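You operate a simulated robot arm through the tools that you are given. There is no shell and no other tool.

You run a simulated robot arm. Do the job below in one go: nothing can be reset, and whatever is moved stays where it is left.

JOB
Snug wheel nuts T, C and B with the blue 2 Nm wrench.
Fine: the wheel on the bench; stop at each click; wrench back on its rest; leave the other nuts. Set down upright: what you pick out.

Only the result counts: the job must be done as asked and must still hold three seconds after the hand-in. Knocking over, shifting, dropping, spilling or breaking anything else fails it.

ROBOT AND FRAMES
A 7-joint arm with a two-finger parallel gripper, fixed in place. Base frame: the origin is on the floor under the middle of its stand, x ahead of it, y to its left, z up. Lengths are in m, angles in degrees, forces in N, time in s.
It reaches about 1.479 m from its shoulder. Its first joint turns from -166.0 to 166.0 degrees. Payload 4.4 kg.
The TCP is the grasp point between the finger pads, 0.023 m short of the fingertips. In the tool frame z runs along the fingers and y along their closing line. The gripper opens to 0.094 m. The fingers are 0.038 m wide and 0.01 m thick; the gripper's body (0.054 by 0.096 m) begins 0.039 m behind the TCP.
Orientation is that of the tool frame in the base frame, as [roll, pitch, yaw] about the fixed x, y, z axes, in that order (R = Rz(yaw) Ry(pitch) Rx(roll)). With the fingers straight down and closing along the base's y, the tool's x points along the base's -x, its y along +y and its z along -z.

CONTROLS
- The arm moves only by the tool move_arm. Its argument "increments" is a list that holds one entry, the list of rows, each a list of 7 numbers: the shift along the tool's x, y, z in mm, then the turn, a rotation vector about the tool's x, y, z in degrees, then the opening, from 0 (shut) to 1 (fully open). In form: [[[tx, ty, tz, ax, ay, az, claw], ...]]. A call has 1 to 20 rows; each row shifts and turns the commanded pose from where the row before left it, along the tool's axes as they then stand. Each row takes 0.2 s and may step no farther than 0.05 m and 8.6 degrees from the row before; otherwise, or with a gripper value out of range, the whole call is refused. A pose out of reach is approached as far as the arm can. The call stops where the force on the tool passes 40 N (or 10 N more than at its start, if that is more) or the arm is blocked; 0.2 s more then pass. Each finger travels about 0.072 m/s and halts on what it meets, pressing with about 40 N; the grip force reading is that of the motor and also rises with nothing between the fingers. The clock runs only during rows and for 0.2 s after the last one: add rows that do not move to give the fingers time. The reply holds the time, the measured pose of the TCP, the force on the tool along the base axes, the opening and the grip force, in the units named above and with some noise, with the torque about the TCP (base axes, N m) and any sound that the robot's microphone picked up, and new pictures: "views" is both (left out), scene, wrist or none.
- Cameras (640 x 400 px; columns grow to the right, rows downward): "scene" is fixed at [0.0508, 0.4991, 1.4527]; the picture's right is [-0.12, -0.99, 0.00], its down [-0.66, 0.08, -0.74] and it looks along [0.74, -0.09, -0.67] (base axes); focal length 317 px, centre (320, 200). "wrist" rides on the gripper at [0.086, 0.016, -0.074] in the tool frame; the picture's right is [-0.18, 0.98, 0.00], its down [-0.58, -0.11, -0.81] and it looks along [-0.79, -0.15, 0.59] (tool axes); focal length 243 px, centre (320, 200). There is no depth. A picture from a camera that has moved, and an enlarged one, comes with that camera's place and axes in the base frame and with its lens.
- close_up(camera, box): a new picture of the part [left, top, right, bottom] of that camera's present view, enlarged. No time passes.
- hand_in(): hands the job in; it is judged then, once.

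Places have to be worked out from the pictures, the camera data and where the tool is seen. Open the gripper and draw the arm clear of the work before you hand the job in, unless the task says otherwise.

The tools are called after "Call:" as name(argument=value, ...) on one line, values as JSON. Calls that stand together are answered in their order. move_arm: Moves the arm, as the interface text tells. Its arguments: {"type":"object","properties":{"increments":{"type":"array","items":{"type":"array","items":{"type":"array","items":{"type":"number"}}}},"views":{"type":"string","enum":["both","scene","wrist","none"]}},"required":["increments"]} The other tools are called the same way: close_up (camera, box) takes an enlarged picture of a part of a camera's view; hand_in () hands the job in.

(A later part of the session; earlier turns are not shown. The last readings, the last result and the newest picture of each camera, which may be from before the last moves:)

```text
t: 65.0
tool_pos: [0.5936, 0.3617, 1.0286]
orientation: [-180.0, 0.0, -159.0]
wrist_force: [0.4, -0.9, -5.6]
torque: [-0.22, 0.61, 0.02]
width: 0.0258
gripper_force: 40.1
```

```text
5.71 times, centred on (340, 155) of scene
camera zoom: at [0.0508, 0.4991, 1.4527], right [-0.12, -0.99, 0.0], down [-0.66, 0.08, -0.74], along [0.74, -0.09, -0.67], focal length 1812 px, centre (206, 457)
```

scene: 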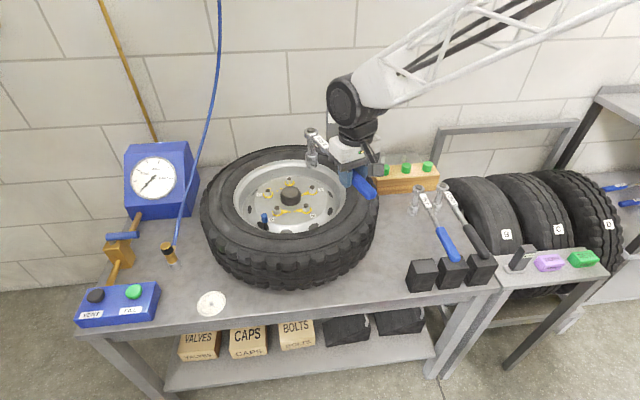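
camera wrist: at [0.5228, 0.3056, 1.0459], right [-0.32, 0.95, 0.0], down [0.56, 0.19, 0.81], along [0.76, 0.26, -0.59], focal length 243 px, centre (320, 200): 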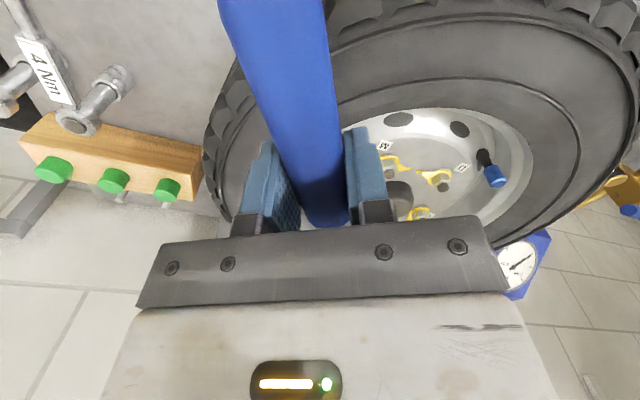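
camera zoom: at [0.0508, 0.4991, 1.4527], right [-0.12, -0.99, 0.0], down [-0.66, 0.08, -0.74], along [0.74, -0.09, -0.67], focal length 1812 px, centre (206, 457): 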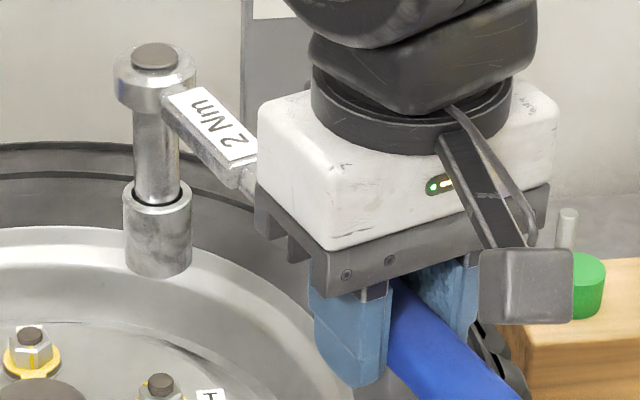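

T is unchanged, with its pointer at the dot. I move to nut C with the handle at φ≈222 (its hex drive contact should be near 218) and hover above its bolt.

Call:
move_arm(increments=[[[0, 0, 0, 0, 0, -7, 0], [0, 0, 0, 0, 0, -7, 0], [0, 0, 0, 0, 0, -7, 0], [-25, 9, 0, 0, 0, 0, 0], [-25, 9, 0, 0, 0, 0, 0], [-25.4, 8.8, 0, 0, 0, 0, 0], [0, 0, 25, 0, 0, 0, 0], [0, 0, 25, 0, 0, 0, 0], [0, 0, 5, 0, 0, 0, 0], [0, 0, 0, 0, 0, 0, 0], [0, 0, 0, 0, 0, 0, 0]]], views="scene")

Call:
close_up(camera="scene", box=[259, 180, 279, 200])

Call:
close_up(camera="scene", box=[240, 140, 340, 220])

```text
t: 67.4
tool_pos: [0.6317, 0.4315, 0.9728]
orientation: [179.9, 0.0, -138.0]
wrist_force: [0.3, 0.4, -5.4]
torque: [-0.41, 0.42, 0.02]
width: 0.0257
gripper_force: 40.4
```

scene: 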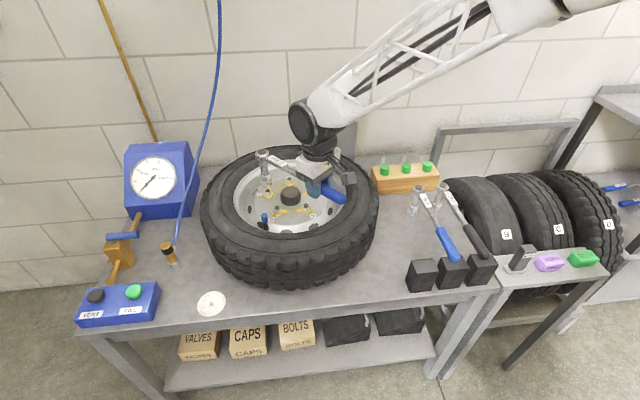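

```text
16.00 times, centred on (269, 190) of scene
camera zoom: at [0.0508, 0.4991, 1.4527], right [-0.12, -0.99, 0.0], down [-0.66, 0.08, -0.74], along [0.74, -0.09, -0.67], focal length 5073 px, centre (1136, 360)
```

zoom: 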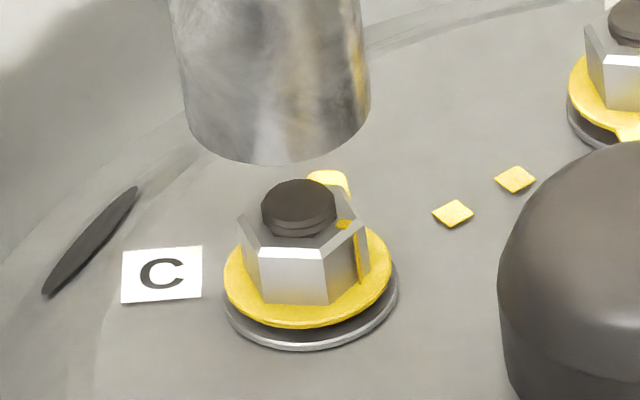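

```text
5.00 times, centred on (290, 180) of scene
camera zoom: at [0.0508, 0.4991, 1.4527], right [-0.12, -0.99, 0.0], down [-0.66, 0.08, -0.74], along [0.74, -0.09, -0.67], focal length 1585 px, centre (470, 300)
```

zoom: 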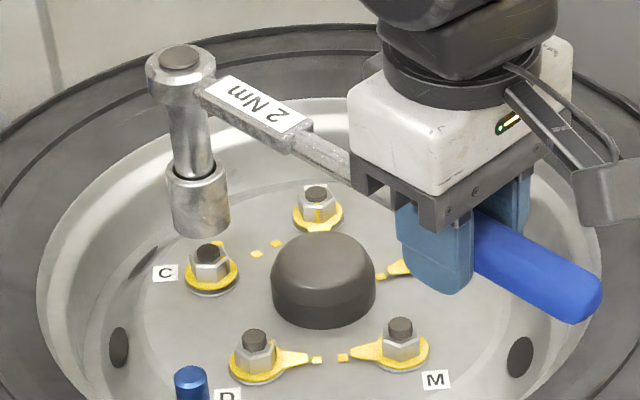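

The image shows the socket about 1.3 mm too far +y and 2 mm too far +x relative to C. I correct that and lower 20 mm.

Call:
move_arm(increments=[[[2.3, 0.4, 8, 0, 0, 0, 0], [0, 0, 6, 0, 0, 0, 0], [0, 0, 4, 0, 0, 0, 0], [0, 0, 3, 0, 0, 0, 0], [0, 0, 0, 0, 0, 0, 0]]], views="none")

Call:
close_up(camera="scene", box=[259, 180, 279, 200])

```text
t: 68.6
tool_pos: [0.6304, 0.4318, 0.9527]
orientation: [-180.0, 0.0, -138.0]
wrist_force: [0.6, -0.5, -6.9]
torque: [-0.39, 0.41, -0.01]
width: 0.0256
gripper_force: 39.7
```

```text
16.00 times, centred on (269, 190) of scene
camera zoom: at [0.0508, 0.4991, 1.4527], right [-0.12, -0.99, 0.0], down [-0.66, 0.08, -0.74], along [0.74, -0.09, -0.67], focal length 5073 px, centre (1136, 360)
```

zoom: 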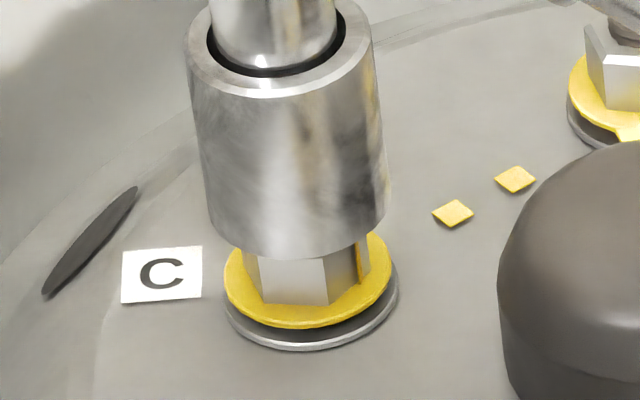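

Now it looks concentric with C. I lower 10 mm in 2 mm steps.

Call:
move_arm(increments=[[[0, 0, 2, 0, 0, 0, 0], [0, 0, 2, 0, 0, 0, 0], [0, 0, 2, 0, 0, 0, 0], [0, 0, 2, 0, 0, 0, 0], [0, 0, 0, 0, 0, 0, 0]]], views="none")

```text
t: 69.8
tool_pos: [0.6296, 0.4306, 0.9446]
orientation: [180.0, 0.0, -138.0]
wrist_force: [1.9, 1.1, -4.4]
torque: [-0.09, -0.03, -0.21]
width: 0.0257
gripper_force: 39.7
```

Light contact starting with reaction (1.9, 1.1) N. I shift 0.7 mm along it and continue down.

Call:
move_arm(increments=[[[-0.7, -0.15, 0, 0, 0, 0, 0], [0, 0, 2, 0, 0, 0, 0], [0, 0, 2, 0, 0, 0, 0], [0, 0, 0, 0, 0, 0, 0]]], views="none")

```text
t: 70.8
tool_pos: [0.631, 0.432, 0.9407]
orientation: [-180.0, 0.1, -137.9]
wrist_force: [7.2, 1.2, 1.5]
torque: [0.78, -1.52, -0.75]
width: 0.026
gripper_force: 40.2
```

The same pattern as on T, reaction mainly +x (7 N). I shift 1.3 mm in +x.

Call:
move_arm(increments=[[[-0.5, -0.43, 0, 0, 0, 0, 0], [-0.5, -0.43, 0, 0, 0, 0, 0], [0, 0, 0, 0, 0, 0, 0]]], views="none")

```text
t: 71.6
tool_pos: [0.6326, 0.43, 0.9394]
orientation: [179.9, -0.1, -138.0]
wrist_force: [-0.9, -0.9, -6.4]
torque: [-0.41, 0.46, -0.02]
width: 0.0258
gripper_force: 39.8
```

Free again. I lower the remaining ~6 mm and view.

Call:
move_arm(increments=[[[0, 0, 2, 0, 0, 0, 0], [0, 0, 2, 0, 0, 0, 0], [0, 0, 2, 0, 0, 0, 0], [0, 0, 0, 0, 0, 0, 0]]], views="none")

Call:
close_up(camera="scene", box=[259, 180, 279, 200])

```text
t: 72.6
tool_pos: [0.6323, 0.4316, 0.9334]
orientation: [179.9, 0.1, -138.1]
wrist_force: [0.1, -0.2, -5.4]
torque: [-0.41, 0.43, -0.03]
width: 0.0258
gripper_force: 39.6
```

```text
16.00 times, centred on (269, 190) of scene
camera zoom: at [0.0508, 0.4991, 1.4527], right [-0.12, -0.99, 0.0], down [-0.66, 0.08, -0.74], along [0.74, -0.09, -0.67], focal length 5073 px, centre (1136, 360)
```

zoom: 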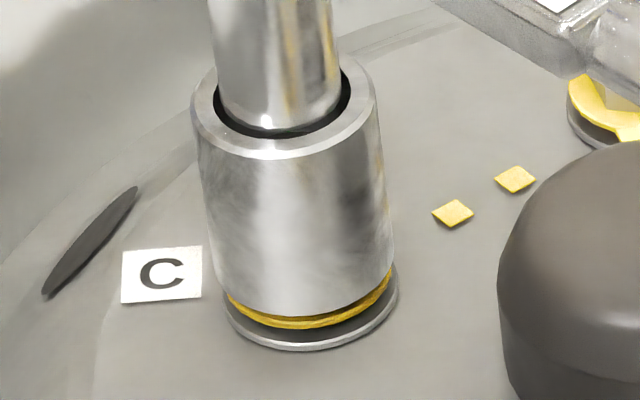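

The socket is seated on C. I start turning clockwise: 6° first.

Call:
move_arm(increments=[[[-0.07, 5.28, 0, 0, 0, 1.5, 0], [-0.07, 5.28, 0, 0, 0, 1.5, 0], [-0.07, 5.28, 0, 0, 0, 1.5, 0], [-0.07, 5.28, 0, 0, 0, 1.5, 0]]], views="none")

Call:
close_up(camera="scene", box=[259, 180, 279, 200])

```text
t: 73.6
tool_pos: [0.6186, 0.4478, 0.9353]
orientation: [180.0, 0.0, -144.0]
wrist_force: [3.4, -1.6, -6.5]
torque: [-0.57, 0.37, -0.39]
width: 0.0254
gripper_force: 39.8
```

```text
16.00 times, centred on (269, 190) of scene
camera zoom: at [0.0508, 0.4991, 1.4527], right [-0.12, -0.99, 0.0], down [-0.66, 0.08, -0.74], along [0.74, -0.09, -0.67], focal length 5073 px, centre (1136, 360)
```

zoom: 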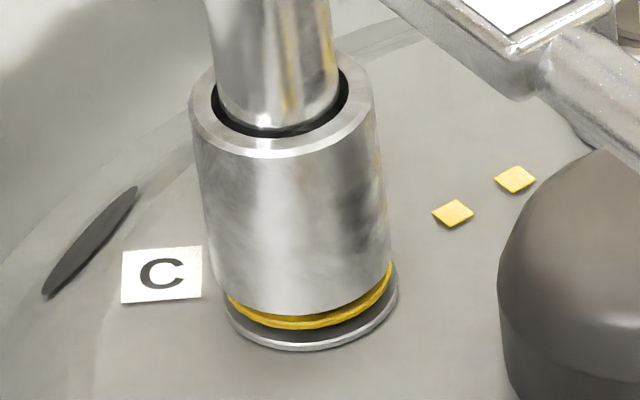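

T at nut ≈0.3 N m with a small side load. I ease that by 0.6 mm and continue 6°.

Call:
move_arm(increments=[[[-0.35, 4.8, 0, 0, 0, 1.5, 0], [-0.07, 5.28, 0, 0, 0, 1.5, 0], [-0.07, 5.28, 0, 0, 0, 1.5, 0], [-0.07, 5.28, 0, 0, 0, 1.5, 0]]], views="none")

Call:
close_up(camera="scene", box=[259, 180, 279, 200])

```text
t: 74.6
tool_pos: [0.6074, 0.4653, 0.9351]
orientation: [179.9, 0.0, -150.0]
wrist_force: [0.8, -0.2, -6.0]
torque: [-0.31, 0.47, 0.41]
width: 0.0257
gripper_force: 40.2
```

```text
16.00 times, centred on (269, 190) of scene
camera zoom: at [0.0508, 0.4991, 1.4527], right [-0.12, -0.99, 0.0], down [-0.66, 0.08, -0.74], along [0.74, -0.09, -0.67], focal length 5073 px, centre (1136, 360)
```

zoom: 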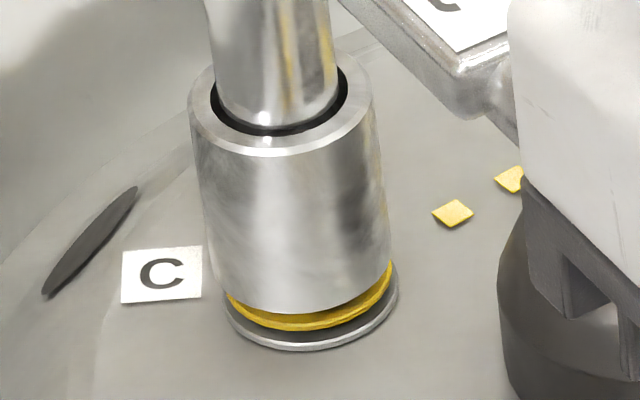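

About 0.53 N m at φ=210. I continue 6°.

Call:
move_arm(increments=[[[-0.07, 5.28, 0, 0, 0, 1.5, 0], [-0.07, 5.28, 0, 0, 0, 1.5, 0], [-0.07, 5.28, 0, 0, 0, 1.5, 0], [-0.07, 5.28, 0, 0, 0, 1.5, 0]]], views="none")

```text
t: 75.6
tool_pos: [0.5983, 0.4835, 0.9344]
orientation: [180.0, 0.0, -156.1]
wrist_force: [0.0, -0.7, -6.4]
torque: [-0.21, 0.53, 0.61]
width: 0.0257
gripper_force: 40.1
```

About 0.74 N m at φ=204. I continue 6°.

Call:
move_arm(increments=[[[-0.07, 5.28, 0, 0, 0, 1.5, 0], [-0.07, 5.28, 0, 0, 0, 1.5, 0], [-0.07, 5.28, 0, 0, 0, 1.5, 0], [-0.07, 5.28, 0, 0, 0, 1.5, 0]]], views="none")

```text
t: 76.6
tool_pos: [0.5914, 0.5037, 0.9345]
orientation: [179.9, 0.0, -162.1]
wrist_force: [-0.2, 0.2, -6.4]
torque: [-0.19, 0.58, 0.79]
width: 0.026
gripper_force: 39.3
```

About 0.75 N m at φ=198. I continue.

Call:
move_arm(increments=[[[-0.07, 5.28, 0, 0, 0, 1.5, 0], [-0.07, 5.28, 0, 0, 0, 1.5, 0], [-0.07, 5.28, 0, 0, 0, 1.5, 0], [-0.07, 5.28, 0, 0, 0, 1.5, 0]]], views="none")

```text
t: 77.6
tool_pos: [0.5865, 0.5247, 0.9339]
orientation: [-180.0, 0.0, -167.9]
wrist_force: [0.5, -0.8, -6.3]
torque: [-0.13, 0.56, 0.96]
width: 0.0259
gripper_force: 40.0
```

About 1.14 N m at φ=192. I continue 4°.

Call:
move_arm(increments=[[[-0.03, 3.52, 0, 0, 0, 1, 0], [-0.03, 3.52, 0, 0, 0, 1, 0], [-0.03, 3.52, 0, 0, 0, 1, 0], [-0.03, 3.52, 0, 0, 0, 1, 0]]], views="none")

```text
t: 78.6
tool_pos: [0.5838, 0.5382, 0.9352]
orientation: [180.0, 0.0, -171.9]
wrist_force: [0.1, 0.0, -6.1]
torque: [-0.07, 0.56, 1.29]
width: 0.0259
gripper_force: 39.7
```

About 1.29 N m at φ=188. I continue 3°.

Call:
move_arm(increments=[[[-0.03, 3.52, 0, 0, 0, 1, 0], [-0.03, 3.52, 0, 0, 0, 1, 0], [-0.03, 3.52, 0, 0, 0, 1, 0]]], views="none")

```text
t: 79.4
tool_pos: [0.5829, 0.5493, 0.9342]
orientation: [-180.0, -0.1, -174.9]
wrist_force: [-0.2, 0.4, -5.7]
torque: [-0.05, 0.57, 1.41]
width: 0.0262
gripper_force: 39.8
```

Call:
move_arm(increments=[[[-0.03, 3.52, 0, 0, 0, 1, 0], [-0.03, 3.52, 0, 0, 0, 1, 0], [-0.03, 3.52, 0, 0, 0, 1, 0]]], views="wrist")

```text
t: 80.2
tool_pos: [0.5808, 0.5593, 0.9343]
orientation: [-180.0, -0.1, -178.0]
wrist_force: [0.2, -0.2, -6.1]
torque: [-0.04, 0.6, 1.52]
width: 0.0258
gripper_force: 39.9
camera wrist: at [0.494, 0.5721, 1.009], right [0.15, 0.99, 0.0], down [0.58, -0.09, 0.81], along [0.8, -0.12, -0.59], focal length 243 px, centre (320, 200)
```

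wrist: 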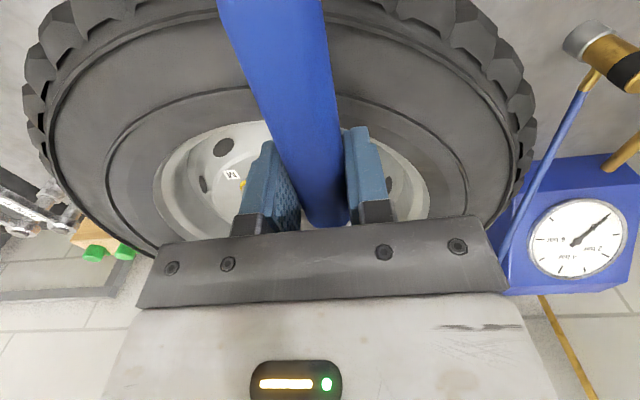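

About 1.55 N m at φ=182, with no slip. I continue in 1° steps, two per call.

Call:
move_arm(increments=[[[-0.03, 3.52, 0, 0, 0, 1, 0], [-0.03, 3.52, 0, 0, 0, 1, 0]]], views="none")

```text
t: 80.8
tool_pos: [0.5807, 0.5655, 0.9341]
orientation: [-180.0, 0.0, -180.0]
wrist_force: [1.1, -0.2, -6.1]
torque: [-0.01, 0.58, 1.59]
width: 0.026
gripper_force: 40.1
```

Call:
move_arm(increments=[[[-0.03, 3.52, 0, 0, 0, 1, 0], [-0.03, 3.52, 0, 0, 0, 1, 0]]], views="none")

```text
t: 81.4
tool_pos: [0.5818, 0.573, 0.934]
orientation: [-180.0, -0.1, 178.1]
wrist_force: [0.1, -0.4, -6.4]
torque: [0.0, 0.6, 1.68]
width: 0.0258
gripper_force: 40.1
```

About 1.76 N m at φ=178. One degree per call now.

Call:
move_arm(increments=[[[-0.03, 3.52, 0, 0, 0, 1, 0]]], views="none")

```text
t: 81.8
tool_pos: [0.5814, 0.5771, 0.9348]
orientation: [-180.0, 0.0, 177.0]
wrist_force: [0.7, -0.3, -6.7]
torque: [0.02, 0.56, 1.71]
width: 0.0259
gripper_force: 40.0
```

Call:
move_arm(increments=[[[-0.03, 3.52, 0, 0, 0, 1, 0]]], views="none")

```text
t: 82.2
tool_pos: [0.5813, 0.58, 0.935]
orientation: [-180.0, 0.0, 176.0]
wrist_force: [0.2, -0.2, -5.6]
torque: [0.0, 0.59, 1.77]
width: 0.0258
gripper_force: 40.3
```

About 1.8 N m. Next degree.

Call:
move_arm(increments=[[[-0.03, 3.52, 0, 0, 0, 1, 0]]], views="none")

```text
t: 82.6
tool_pos: [0.5818, 0.5837, 0.9364]
orientation: [-180.0, 0.0, 175.0]
wrist_force: [0.4, -0.3, -5.4]
torque: [-0.01, 0.53, 1.67]
width: 0.0259
gripper_force: 40.0
```

Call:
move_arm(increments=[[[-0.03, 3.52, 0, 0, 0, 1, 0]]], views="none")

```text
t: 83.0
tool_pos: [0.5813, 0.5872, 0.9344]
orientation: [-179.9, -0.1, 174.0]
wrist_force: [0.9, -1.8, -5.6]
torque: [-0.08, 0.41, 1.55]
width: 0.0258
gripper_force: 40.2
```

About 1.9 N m. Half-degree steps now.

Call:
move_arm(increments=[[[-0.01, 1.76, 0, 0, 0, 0.5, 0]]], views="none")

```text
t: 83.4
tool_pos: [0.582, 0.5897, 0.9347]
orientation: [179.9, 0.0, 173.4]
wrist_force: [2.0, -2.9, -6.4]
torque: [-0.15, 0.23, 1.48]
width: 0.0258
gripper_force: 40.5
```

About 2.0 N m, no click yet. Another half degree.

Call:
move_arm(increments=[[[-0.01, 1.76, 0, 0, 0, 0.5, 0]]], views="none")

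```text
t: 83.8
tool_pos: [0.5823, 0.5901, 0.9346]
orientation: [-180.0, 0.0, 173.0]
wrist_force: [3.8, -3.3, -5.3]
torque: [-0.21, 0.1, 1.36]
width: 0.0261
gripper_force: 39.3
```

About 1.95 N m with some +x side load. I ease the side load by 0.5 mm and add half a degree.

Call:
move_arm(increments=[[[-0.5, 1.8, 0, 0, 0, 0.5, 0]]], views="none")

```text
t: 84.2
tool_pos: [0.5823, 0.5922, 0.9352]
orientation: [180.0, 0.0, 172.5]
wrist_force: [0.1, -0.8, -5.8]
torque: [0.03, 0.55, 1.74]
width: 0.0261
gripper_force: 39.9
```

About 1.9 N m. Another half degree.

Call:
move_arm(increments=[[[-0.01, 1.76, 0, 0, 0, 0.5, 0]]], views="none")

```text
t: 84.6
tool_pos: [0.583, 0.5948, 0.934]
orientation: [180.0, 0.0, 172.0]
wrist_force: [-0.4, -0.5, -6.4]
torque: [0.08, 0.6, 1.85]
width: 0.026
gripper_force: 40.5
```

About 1.96 N m. Another half degree.

Call:
move_arm(increments=[[[-0.01, 1.76, 0, 0, 0, 0.5, 0]]], views="none")

```text
t: 85.0
tool_pos: [0.5835, 0.5964, 0.9343]
orientation: [-179.9, 0.1, 171.6]
wrist_force: [1.8, -1.4, -5.4]
torque: [-0.01, 0.43, 1.75]
width: 0.0261
gripper_force: 40.0
```

About 1.98 N m. I check what's visible of the pointer.

Call:
close_up(camera="scene", box=[255, 170, 295, 205])

Call:
close_up(camera="wrist", box=[240, 80, 420, 240])

```text
11.43 times, centred on (275, 188) of scene
camera zoom: at [0.0508, 0.4991, 1.4527], right [-0.12, -0.99, 0.0], down [-0.66, 0.08, -0.74], along [0.74, -0.09, -0.67], focal length 3624 px, centre (834, 343)
```

zoom: 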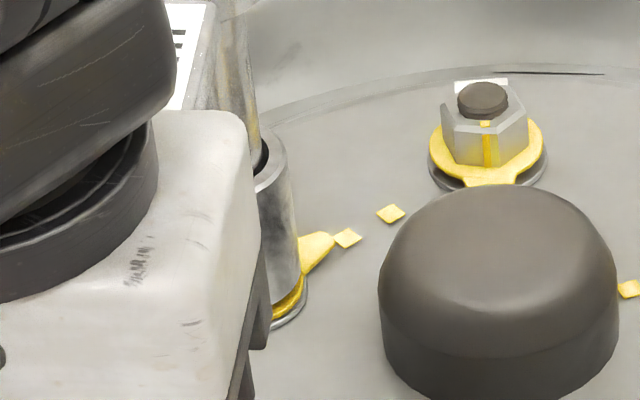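

```text
2.50 times, centred on (330, 160) of wrist
camera zoom: at [0.5004, 0.6244, 1.0087], right [0.33, 0.95, 0.0], down [0.56, -0.19, 0.81], along [0.76, -0.26, -0.59], focal length 606 px, centre (295, 300)
```

zoom: 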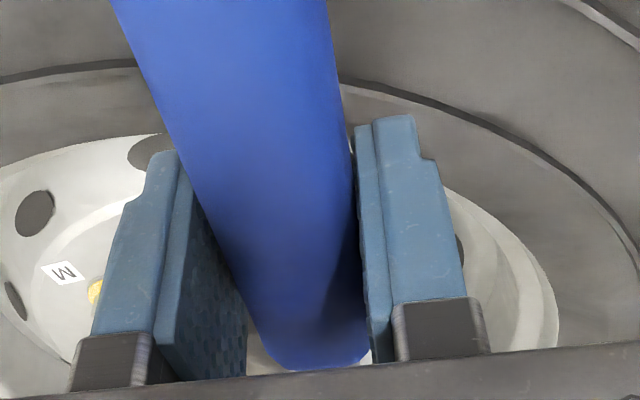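

C's pointer now meets its dot and the torque is right at 2 N m. Another quarter to half degree.

Call:
move_arm(increments=[[[-0.3, 1.5, 0, 0, 0, 0.4, 0]]], views="none")

```text
t: 85.4
tool_pos: [0.5843, 0.5976, 0.9339]
orientation: [-179.9, 0.0, 171.1]
wrist_force: [-1.0, -2.0, -5.9]
torque: [-0.02, 0.62, 1.67]
width: 0.0261
gripper_force: 39.7
```

About 2.05 N m, still silent. Another 0.4°.

Call:
move_arm(increments=[[[0, 1.5, 0, 0, 0, 0.4, 0]]], views="none")

```text
t: 85.8
tool_pos: [0.5856, 0.5986, 0.9338]
orientation: [-180.0, 0.0, 170.7]
wrist_force: [0.1, 0.2, -5.5]
torque: [0.07, 0.56, 0.01]
width: 0.0261
gripper_force: 39.9
```

The torque dropped cleanly to zero at about 2.05 N m, exactly as on T, so that is the wrench's click release. C and T are both clicked with their pointers at the dots. I stop here and lift straight off C.

Call:
move_arm(increments=[[[0, 0, -4, 0, 0, 0, 0], [0, 0, -6, 0, 0, 0, 0], [0, 0, -15, 0, 0, 0, 0], [0, 0, -25, 0, 0, 0, 0], [0, 0, -25, 0, 0, 0, 0], [0, 0, -20, 0, 0, 0, 0], [0, 0, 0, 0, 0, 0, 0]]], views="scene")

Call:
close_up(camera="scene", box=[255, 170, 325, 215])

Call:
close_up(camera="scene", box=[280, 173, 300, 189])

```text
t: 87.4
tool_pos: [0.5839, 0.5993, 1.0313]
orientation: [180.0, 0.1, 170.7]
wrist_force: [-0.7, 0.8, -6.1]
torque: [0.08, 0.59, 0.02]
width: 0.0259
gripper_force: 40.1
```

scene: 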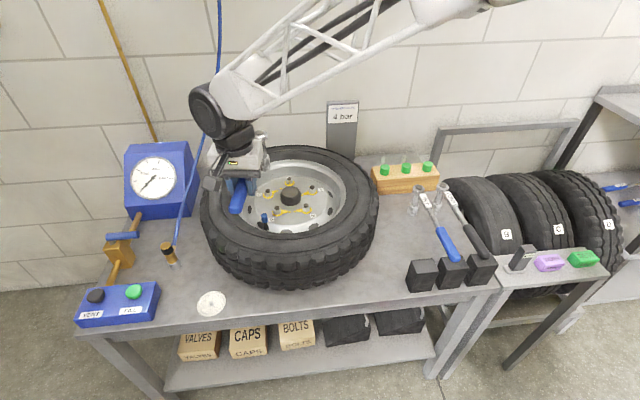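

```text
8.89 times, centred on (290, 192) of scene
camera zoom: at [0.0508, 0.4991, 1.4527], right [-0.12, -0.99, 0.0], down [-0.66, 0.08, -0.74], along [0.74, -0.09, -0.67], focal length 2818 px, centre (587, 267)
```

zoom: 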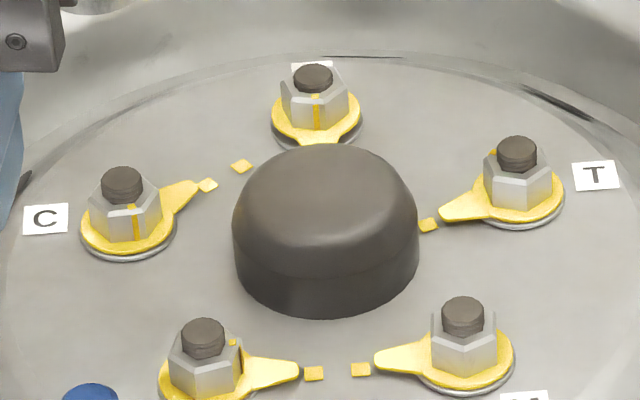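

```text
16.00 times, centred on (290, 181) of scene
camera zoom: at [0.0508, 0.4991, 1.4527], right [-0.12, -0.99, 0.0], down [-0.66, 0.08, -0.74], along [0.74, -0.09, -0.67], focal length 5073 px, centre (800, 504)
```

zoom: 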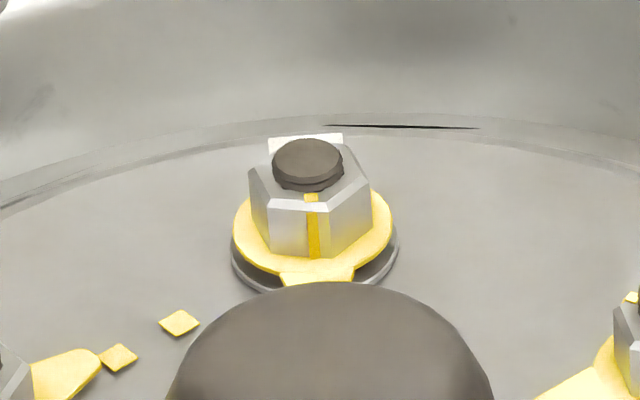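

T and C both point at their dots. Next is B: I translate toward -y first (clear of the hose), then rotate to φ=216 over B and hover.

Call:
move_arm(increments=[[[-19.5, -33.55, 0, 0, 0, 0, 0], [-19.5, -33.55, 0, 0, 0, 0, 0], [-19.5, -33.55, 0, 0, 0, 0, 0], [-19.5, -33.55, 0, 0, 0, 0, 0], [-19.5, -33.55, 0, 0, 0, 0, 0], [-19.5, -33.55, 0, 0, 0, 0, 0], [0, 0, 0, 0, 0, -7.55, 0], [0, 0, 0, 0, 0, -7.55, 0], [0, 0, 0, 0, 0, -7.55, 0], [0, 0, 0, 0, 0, -7.55, 0], [0, 0, 0, 0, 0, -7.55, 0], [0, 0, 0, 0, 0, -7.55, 0], [0, 0, 25, 0, 0, 0, 0], [0, 0, 25, 0, 0, 0, 0], [0, 0, 7, 0, 0, 0, 0], [0, 0, 0, 0, 0, 0, 0], [0, 0, 0, 0, 0, 0, 0]]], views="scene")

Call:
close_up(camera="scene", box=[280, 169, 300, 189])

Call:
close_up(camera="scene", box=[250, 130, 350, 210])

```text
t: 91.0
tool_pos: [0.6682, 0.3816, 0.9729]
orientation: [180.0, -0.1, -144.0]
wrist_force: [0.5, -0.9, -5.7]
torque: [-0.31, 0.45, -0.04]
width: 0.0257
gripper_force: 40.1
```

scene: 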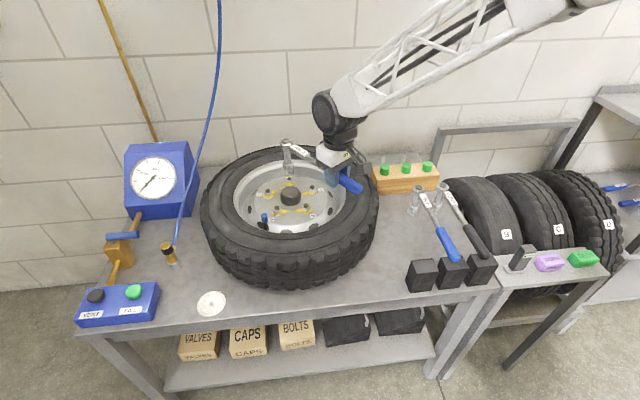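

```text
16.00 times, centred on (290, 179) of scene
camera zoom: at [0.0508, 0.4991, 1.4527], right [-0.12, -0.99, 0.0], down [-0.66, 0.08, -0.74], along [0.74, -0.09, -0.67], focal length 5073 px, centre (800, 536)
```

zoom: 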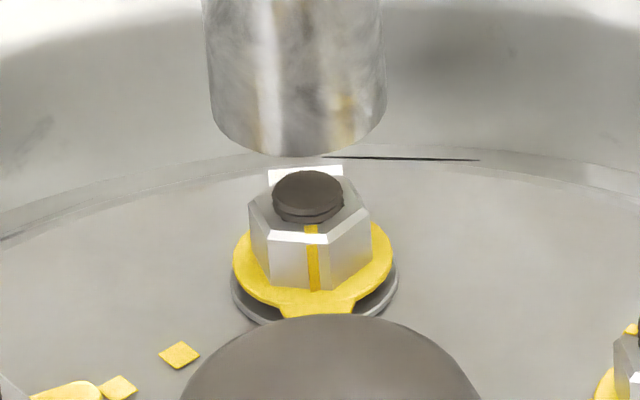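

```text
5.00 times, centred on (300, 170) of scene
camera zoom: at [0.0508, 0.4991, 1.4527], right [-0.12, -0.99, 0.0], down [-0.66, 0.08, -0.74], along [0.74, -0.09, -0.67], focal length 1585 px, centre (420, 350)
```

zoom: 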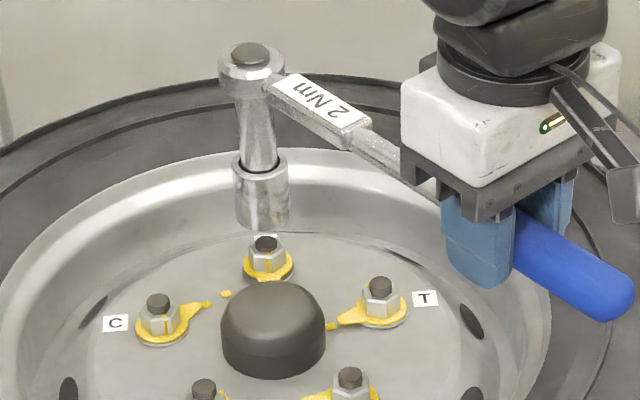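

The socket is concentric with B. I lower 21 mm, then continue in 2 mm steps.

Call:
move_arm(increments=[[[0, 0, 8, 0, 0, 0, 0], [0, 0, 6, 0, 0, 0, 0], [0, 0, 4, 0, 0, 0, 0], [0, 0, 3, 0, 0, 0, 0], [0, 0, 2, 0, 0, 0, 0], [0, 0, 2, 0, 0, 0, 0], [0, 0, 0, 0, 0, 0, 0]]], views="none")

Call:
close_up(camera="scene", box=[280, 169, 300, 189])

```text
t: 92.6
tool_pos: [0.6665, 0.3822, 0.9476]
orientation: [-179.9, 0.0, -143.9]
wrist_force: [-0.2, -0.3, -5.4]
torque: [-0.4, 0.47, -0.02]
width: 0.026
gripper_force: 39.6
```

```text
16.00 times, centred on (290, 179) of scene
camera zoom: at [0.0508, 0.4991, 1.4527], right [-0.12, -0.99, 0.0], down [-0.66, 0.08, -0.74], along [0.74, -0.09, -0.67], focal length 5073 px, centre (800, 536)
```

zoom: 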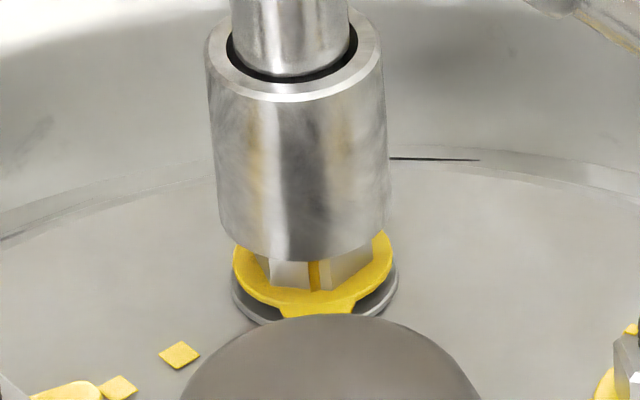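

Still free at the nut top. I nudge 0.8 mm toward -y and continue down 2 mm at a time.

Call:
move_arm(increments=[[[0.47, -0.65, 2, 0, 0, 0, 0], [0, 0, 2, 0, 0, 0, 0], [0, 0, 0, 0, 0, 0, 0]]], views="none")

```text
t: 93.4
tool_pos: [0.6676, 0.3812, 0.9447]
orientation: [180.0, 0.1, -143.9]
wrist_force: [1.6, -0.8, -0.6]
torque: [0.26, -0.78, -0.44]
width: 0.0259
gripper_force: 40.1
```

Light contact, reaction (+1.6, -0.8) N. I shift about 0.9 mm that way.

Call:
move_arm(increments=[[[-0.47, -0.71, 0, 0, 0, 0, 0], [0, 0, 0, 0, 0, 0, 0]]], views="none")

```text
t: 94.0
tool_pos: [0.6677, 0.3803, 0.9442]
orientation: [-180.0, 0.1, -144.0]
wrist_force: [2.0, 2.0, -0.3]
torque: [0.48, -0.72, 0.02]
width: 0.0257
gripper_force: 40.4
```

Now the reaction is (+2, +2) N, so I shift about 1.1 mm outward along that.

Call:
move_arm(increments=[[[-1.1, -0.1, 0, 0, 0, 0, 0], [0, 0, 0, 0, 0, 0, 0]]], views="none")

```text
t: 94.6
tool_pos: [0.6698, 0.381, 0.9441]
orientation: [180.0, 0.0, -144.0]
wrist_force: [0.3, -0.6, -6.0]
torque: [-0.36, 0.49, 0.03]
width: 0.0259
gripper_force: 39.8
```

Free again. I lower 4 mm more.

Call:
move_arm(increments=[[[0, 0, 2, 0, 0, 0, 0], [0, 0, 2, 0, 0, 0, 0], [0, 0, 0, 0, 0, 0, 0]]], views="none")

```text
t: 95.4
tool_pos: [0.6691, 0.3822, 0.9401]
orientation: [179.9, -0.1, -144.1]
wrist_force: [0.3, 1.1, -6.0]
torque: [-0.36, 0.48, 0.01]
width: 0.0258
gripper_force: 40.3
```

Call:
move_arm(increments=[[[0, 0, 2, 0, 0, 0, 0], [0, 0, 2, 0, 0, 0, 0], [0, 0, 2, 0, 0, 0, 0], [0, 0, 0, 0, 0, 0, 0]]], views="none")

Call:
close_up(camera="scene", box=[280, 169, 300, 189])

```text
t: 96.4
tool_pos: [0.6697, 0.381, 0.9327]
orientation: [-179.9, 0.0, -144.0]
wrist_force: [0.1, 0.5, -6.0]
torque: [-0.35, 0.47, 0.01]
width: 0.0258
gripper_force: 40.0
```

```text
16.00 times, centred on (290, 179) of scene
camera zoom: at [0.0508, 0.4991, 1.4527], right [-0.12, -0.99, 0.0], down [-0.66, 0.08, -0.74], along [0.74, -0.09, -0.67], focal length 5073 px, centre (800, 536)
```

zoom: 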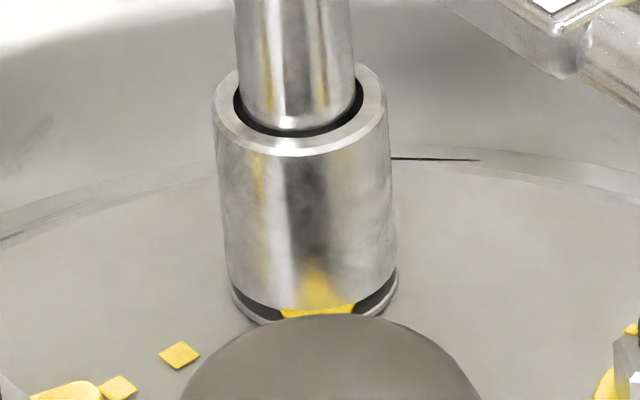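

The socket is seated on B. I begin turning clockwise: 6°.

Call:
move_arm(increments=[[[-0.07, 5.28, 0, 0, 0, 1.5, 0], [-0.07, 5.28, 0, 0, 0, 1.5, 0], [-0.07, 5.28, 0, 0, 0, 1.5, 0], [-0.07, 5.28, 0, 0, 0, 1.5, 0]]], views="none")

Call:
close_up(camera="scene", box=[280, 169, 300, 189])

```text
t: 97.4
tool_pos: [0.6567, 0.3988, 0.9339]
orientation: [179.9, 0.0, -150.0]
wrist_force: [-0.1, 0.7, -6.2]
torque: [-0.29, 0.52, 0.01]
width: 0.0258
gripper_force: 40.1
```

```text
16.00 times, centred on (290, 179) of scene
camera zoom: at [0.0508, 0.4991, 1.4527], right [-0.12, -0.99, 0.0], down [-0.66, 0.08, -0.74], along [0.74, -0.09, -0.67], focal length 5073 px, centre (800, 536)
```

zoom: 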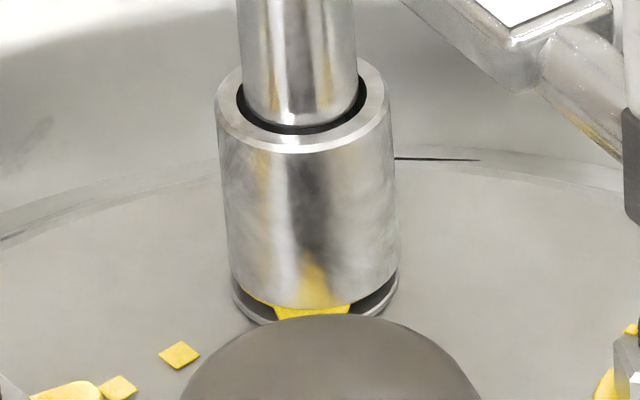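

The pointer moves with it. I continue 6°.

Call:
move_arm(increments=[[[-0.07, 5.28, 0, 0, 0, 1.5, 0], [-0.07, 5.28, 0, 0, 0, 1.5, 0], [-0.07, 5.28, 0, 0, 0, 1.5, 0], [-0.07, 5.28, 0, 0, 0, 1.5, 0]]], views="none")

```text
t: 98.4
tool_pos: [0.6488, 0.4171, 0.933]
orientation: [179.9, 0.0, -156.0]
wrist_force: [0.1, -0.1, -5.9]
torque: [-0.21, 0.54, 0.01]
width: 0.0258
gripper_force: 39.2
```

Call:
move_arm(increments=[[[-0.07, 5.28, 0, 0, 0, 1.5, 0], [-0.07, 5.28, 0, 0, 0, 1.5, 0], [-0.07, 5.28, 0, 0, 0, 1.5, 0], [-0.07, 5.28, 0, 0, 0, 1.5, 0]]], views="none")

Call:
close_up(camera="scene", box=[280, 169, 300, 189])

```text
t: 99.4
tool_pos: [0.6415, 0.4375, 0.9338]
orientation: [-180.0, 0.0, -161.9]
wrist_force: [0.1, -1.0, -6.1]
torque: [-0.2, 0.53, 0.22]
width: 0.0259
gripper_force: 40.4
```

```text
16.00 times, centred on (290, 179) of scene
camera zoom: at [0.0508, 0.4991, 1.4527], right [-0.12, -0.99, 0.0], down [-0.66, 0.08, -0.74], along [0.74, -0.09, -0.67], focal length 5073 px, centre (800, 536)
```

zoom: 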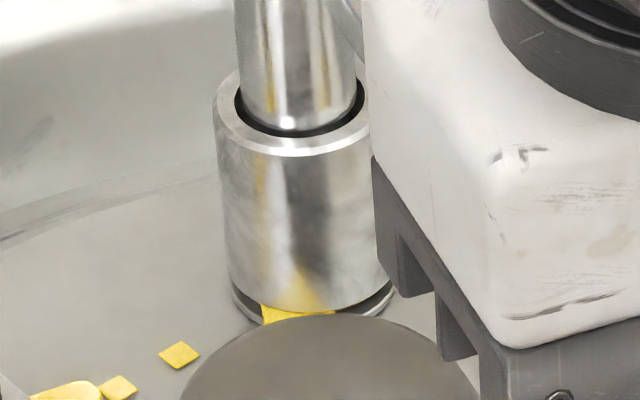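

The pointer is moving toward its dot, T≈0.4 N m at φ=198. I continue 6°.

Call:
move_arm(increments=[[[-0.07, 5.28, 0, 0, 0, 1.5, 0], [-0.07, 5.28, 0, 0, 0, 1.5, 0], [-0.07, 5.28, 0, 0, 0, 1.5, 0], [-0.07, 5.28, 0, 0, 0, 1.5, 0]]], views="none")

```text
t: 100.4
tool_pos: [0.6356, 0.4597, 0.9341]
orientation: [180.0, 0.0, -168.1]
wrist_force: [1.0, -0.6, -6.4]
torque: [-0.09, 0.61, 0.59]
width: 0.0259
gripper_force: 40.2
```

T≈0.75 N m at φ=192. I continue 4.5°.

Call:
move_arm(increments=[[[-0.07, 5.28, 0, 0, 0, 1.5, 0], [-0.07, 5.28, 0, 0, 0, 1.5, 0], [-0.07, 5.28, 0, 0, 0, 1.5, 0]]], views="none")

```text
t: 101.2
tool_pos: [0.6333, 0.4739, 0.9332]
orientation: [180.0, 0.0, -172.4]
wrist_force: [0.2, -0.4, -6.8]
torque: [-0.04, 0.61, 0.76]
width: 0.0259
gripper_force: 39.6
```

Call:
move_arm(increments=[[[-0.07, 5.28, 0, 0, 0, 1.5, 0], [-0.07, 5.28, 0, 0, 0, 1.5, 0], [-0.07, 5.28, 0, 0, 0, 1.5, 0]]], views="none")

```text
t: 102.0
tool_pos: [0.6309, 0.4903, 0.9337]
orientation: [-180.0, 0.0, -177.1]
wrist_force: [-0.8, -0.2, -5.9]
torque: [-0.03, 0.61, 0.85]
width: 0.0255
gripper_force: 39.6
```

T≈0.9 N m at φ=183. I continue.

Call:
move_arm(increments=[[[-0.07, 5.28, 0, 0, 0, 1.5, 0], [-0.07, 5.28, 0, 0, 0, 1.5, 0], [-0.07, 5.28, 0, 0, 0, 1.5, 0]]], views="none")

```text
t: 102.8
tool_pos: [0.6314, 0.5063, 0.9334]
orientation: [-180.0, 0.0, 178.5]
wrist_force: [-0.3, 0.5, -5.6]
torque: [-0.01, 0.55, 1.02]
width: 0.0259
gripper_force: 39.6
```

T≈0.95 N m at φ=178.5. Another 4.5°.

Call:
move_arm(increments=[[[-0.07, 5.28, 0, 0, 0, 1.5, 0], [-0.07, 5.28, 0, 0, 0, 1.5, 0], [-0.07, 5.28, 0, 0, 0, 1.5, 0]]], views="none")

```text
t: 103.6
tool_pos: [0.633, 0.521, 0.9334]
orientation: [179.9, -0.1, 174.0]
wrist_force: [-0.8, -1.1, -6.5]
torque: [-0.02, 0.67, 1.05]
width: 0.026
gripper_force: 39.5
```

T≈1.29 N m at φ=174. I continue 3°.

Call:
move_arm(increments=[[[-0.03, 3.52, 0, 0, 0, 1, 0], [-0.03, 3.52, 0, 0, 0, 1, 0], [-0.03, 3.52, 0, 0, 0, 1, 0]]], views="none")

```text
t: 104.4
tool_pos: [0.633, 0.5319, 0.9338]
orientation: [-180.0, 0.0, 171.0]
wrist_force: [0.4, -0.4, -6.3]
torque: [0.07, 0.55, 1.41]
width: 0.0258
gripper_force: 40.5
```

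T≈1.47 N m at φ=171. Another 3°.

Call:
move_arm(increments=[[[-0.03, 3.52, 0, 0, 0, 1, 0], [-0.03, 3.52, 0, 0, 0, 1, 0], [-0.03, 3.52, 0, 0, 0, 1, 0]]], views="none")

Call:
close_up(camera="scene", box=[270, 165, 320, 200])

```text
t: 105.2
tool_pos: [0.6355, 0.5424, 0.9341]
orientation: [180.0, 0.0, 168.0]
wrist_force: [0.2, -0.1, -5.8]
torque: [0.12, 0.58, 1.43]
width: 0.0261
gripper_force: 39.8
```

```text
11.43 times, centred on (295, 182) of scene
camera zoom: at [0.0508, 0.4991, 1.4527], right [-0.12, -0.99, 0.0], down [-0.66, 0.08, -0.74], along [0.74, -0.09, -0.67], focal length 3624 px, centre (606, 400)
```

zoom: 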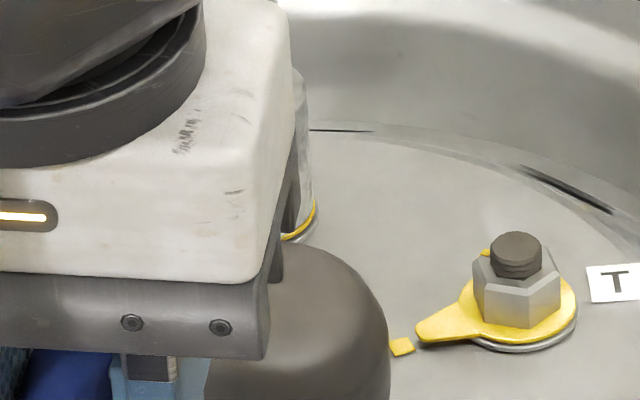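

T≈1.45 N m at φ=168. I continue 2° per call.

Call:
move_arm(increments=[[[-0.03, 3.52, 0, 0, 0, 1, 0], [-0.03, 3.52, 0, 0, 0, 1, 0]]], views="none")

```text
t: 105.8
tool_pos: [0.6372, 0.5498, 0.9336]
orientation: [180.0, 0.0, 166.0]
wrist_force: [0.0, -1.1, -6.6]
torque: [0.04, 0.49, 1.46]
width: 0.0258
gripper_force: 39.8
```

T≈1.67 N m. Another 2°.

Call:
move_arm(increments=[[[-0.03, 3.52, 0, 0, 0, 1, 0], [-0.03, 3.52, 0, 0, 0, 1, 0]]], views="none")

```text
t: 106.4
tool_pos: [0.6384, 0.5552, 0.9346]
orientation: [-179.9, 0.0, 164.0]
wrist_force: [0.7, -0.7, -6.6]
torque: [-0.04, 0.45, 1.32]
width: 0.0257
gripper_force: 39.9
```

T≈1.45 N m at φ=164. I continue 1° at a time.

Call:
move_arm(increments=[[[-0.03, 3.52, 0, 0, 0, 1, 0], [0, 0, 0, 0, 0, 0, 0]]], views="none")

```text
t: 107.0
tool_pos: [0.6398, 0.5577, 0.9344]
orientation: [180.0, -0.1, 163.0]
wrist_force: [2.7, -3.9, -6.2]
torque: [-0.19, 0.37, 1.11]
width: 0.0257
gripper_force: 40.0
```

T≈1.7 N m with some side load. Another degree with slight easing.

Call:
move_arm(increments=[[[-0.5, 3.4, 0, 0, 0, 1, 0]]], views="none")

```text
t: 107.4
tool_pos: [0.6398, 0.5637, 0.9346]
orientation: [-180.0, 0.0, 162.0]
wrist_force: [-0.3, -1.1, -5.9]
torque: [0.06, 0.47, 1.69]
width: 0.0257
gripper_force: 40.1
```

T≈1.9 N m. Half-degree steps now.

Call:
move_arm(increments=[[[-0.01, 1.76, 0, 0, 0, 0.5, 0]]], views="none")

```text
t: 107.8
tool_pos: [0.6403, 0.565, 0.9336]
orientation: [179.9, 0.0, 161.5]
wrist_force: [-0.7, 0.1, -6.6]
torque: [0.18, 0.57, 1.73]
width: 0.026
gripper_force: 39.8
```

T≈1.76 N m. Another half degree.

Call:
move_arm(increments=[[[-0.01, 1.76, 0, 0, 0, 0.5, 0]]], views="none")

```text
t: 108.2
tool_pos: [0.6427, 0.5657, 0.9343]
orientation: [180.0, 0.0, 161.0]
wrist_force: [0.5, 0.5, -6.0]
torque: [0.16, 0.53, 1.76]
width: 0.026
gripper_force: 40.7
```

Call:
move_arm(increments=[[[-0.01, 1.76, 0, 0, 0, 0.5, 0]]], views="none")

```text
t: 108.6
tool_pos: [0.643, 0.5671, 0.9337]
orientation: [-180.0, 0.1, 160.5]
wrist_force: [1.0, -1.3, -6.2]
torque: [0.09, 0.51, 1.61]
width: 0.0258
gripper_force: 40.0
```

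T≈1.8 N m. Continuing 0.6°.

Call:
move_arm(increments=[[[-0.02, 2.1, 0, 0, 0, 0.6, 0]]], views="none")

```text
t: 109.0
tool_pos: [0.644, 0.57, 0.9337]
orientation: [180.0, 0.0, 159.9]
wrist_force: [0.8, -1.9, -5.4]
torque: [0.07, 0.45, 1.68]
width: 0.0259
gripper_force: 40.1
```

T≈1.98 N m. Another 0.4°.

Call:
move_arm(increments=[[[-0.01, 1.4, 0, 0, 0, 0.4, 0]]], views="none")

```text
t: 109.4
tool_pos: [0.6442, 0.572, 0.9338]
orientation: [180.0, 0.0, 159.5]
wrist_force: [0.4, -1.7, -6.4]
torque: [0.07, 0.55, 1.6]
width: 0.0258
gripper_force: 39.8
```

T≈1.9 N m, not yet released. Another 0.4°.

Call:
move_arm(increments=[[[-0.01, 1.4, 0, 0, 0, 0.4, 0]]], views="none")

```text
t: 109.8
tool_pos: [0.6437, 0.5721, 0.9337]
orientation: [180.0, 0.1, 159.1]
wrist_force: [0.8, -1.5, -6.2]
torque: [-0.03, 0.34, 1.54]
width: 0.0259
gripper_force: 39.8
```

Call:
move_arm(increments=[[[-0.01, 1.76, 0, 0, 0, 0.5, 0]]], views="none")

Call:
close_up(camera="scene", box=[270, 165, 320, 200])

```text
t: 110.2
tool_pos: [0.6448, 0.573, 0.9336]
orientation: [179.8, -0.1, 158.5]
wrist_force: [3.1, -3.4, -5.9]
torque: [-0.07, 0.24, 1.54]
width: 0.0263
gripper_force: 39.9
```

```text
11.43 times, centred on (295, 182) of scene
camera zoom: at [0.0508, 0.4991, 1.4527], right [-0.12, -0.99, 0.0], down [-0.66, 0.08, -0.74], along [0.74, -0.09, -0.67], focal length 3624 px, centre (606, 400)
```

zoom: 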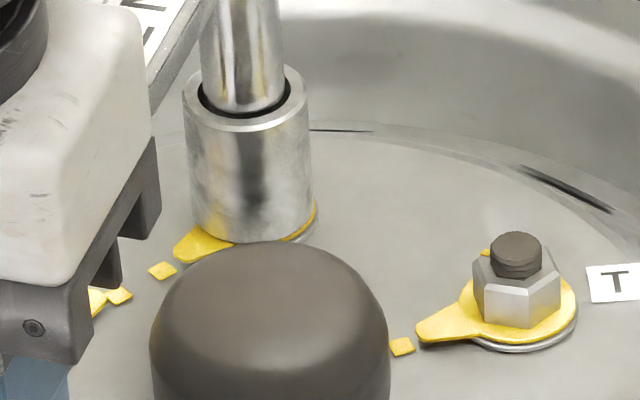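

B's pointer is now at its dot as well, T≈1.95 N m. Another 0.4°.

Call:
move_arm(increments=[[[-0.2, 1.4, 0, 0, 0, 0.4, 0]]], views="none")

```text
t: 110.6
tool_pos: [0.6459, 0.5742, 0.9332]
orientation: [179.9, 0.0, 158.2]
wrist_force: [-0.8, -0.2, -5.6]
torque: [0.13, 0.61, 1.67]
width: 0.026
gripper_force: 40.1
```

T≈1.77 N m. Continuing 0.5°.

Call:
move_arm(increments=[[[-0.01, 1.76, 0, 0, 0, 0.5, 0]]], views="none")

```text
t: 111.0
tool_pos: [0.6461, 0.5771, 0.933]
orientation: [-180.0, 0.0, 157.7]
wrist_force: [-3.3, -0.9, -5.2]
torque: [0.15, 0.78, 1.48]
width: 0.0262
gripper_force: 40.0
```

T≈1.9 N m, side force now -x so I ease back a bit. Another 0.4°.

Call:
move_arm(increments=[[[0.3, 1.4, 0, 0, 0, 0.4, 0]]], views="none")

```text
t: 111.4
tool_pos: [0.6466, 0.5777, 0.9334]
orientation: [-180.0, 0.0, 157.4]
wrist_force: [-1.2, -1.3, -7.0]
torque: [0.08, 0.65, 1.52]
width: 0.026
gripper_force: 39.8
```

T≈1.85 N m. Another 0.4°.

Call:
move_arm(increments=[[[0, 1.4, 0, 0, 0, 0.4, 0]]], views="none")

```text
t: 111.8
tool_pos: [0.6472, 0.5792, 0.9346]
orientation: [-180.0, -0.1, 156.9]
wrist_force: [-1.9, -3.1, -5.7]
torque: [-0.09, 0.72, 1.19]
width: 0.0258
gripper_force: 39.5
```

T≈1.9 N m with the share shifting to lever force. I check the grip and socket before the next step.

Call:
close_up(camera="wrist", box=[240, 80, 420, 240])

Call:
close_up(camera="scene", box=[270, 160, 310, 190])

```text
2.50 times, centred on (330, 160) of wrist
camera zoom: at [0.5744, 0.6277, 1.008], right [0.55, 0.83, 0.0], down [0.49, -0.33, 0.81], along [0.67, -0.45, -0.59], focal length 606 px, centre (295, 300)
```

zoom: 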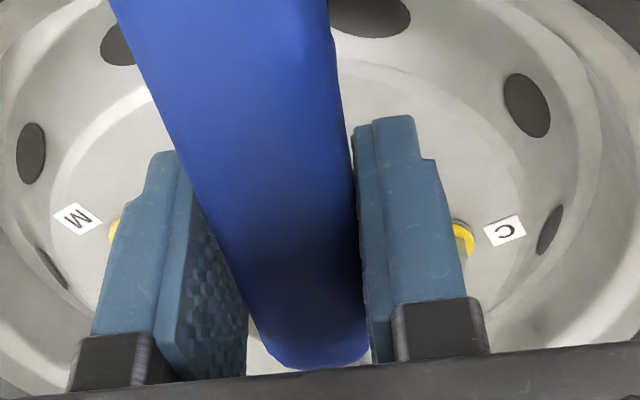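

```text
13.33 times, centred on (290, 175) of scene
camera zoom: at [0.0508, 0.4991, 1.4527], right [-0.12, -0.99, 0.0], down [-0.66, 0.08, -0.74], along [0.74, -0.09, -0.67], focal length 4227 px, centre (720, 533)
```

zoom: 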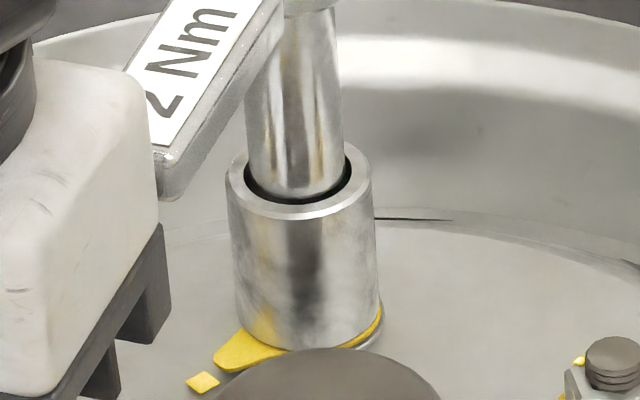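

All looks sound and the pointer is essentially at the dot. Another 0.5°.

Call:
move_arm(increments=[[[0, 1.76, 0, 0, 0, 0.5, 0]]], views="none")

```text
t: 112.2
tool_pos: [0.6486, 0.5811, 0.9335]
orientation: [180.0, 0.0, 156.5]
wrist_force: [-0.6, -2.3, -7.2]
torque: [0.14, 0.78, 1.58]
width: 0.0258
gripper_force: 40.6
```

T≈2.05 N m. Another 0.3°.

Call:
move_arm(increments=[[[0, 1.1, 0, 0, 0, 0.3, 0]]], views="none")

```text
t: 112.6
tool_pos: [0.6492, 0.5823, 0.9336]
orientation: [179.9, 0.0, 156.1]
wrist_force: [-0.2, -0.1, -7.1]
torque: [0.23, 0.52, -0.01]
width: 0.0259
gripper_force: 40.4
```

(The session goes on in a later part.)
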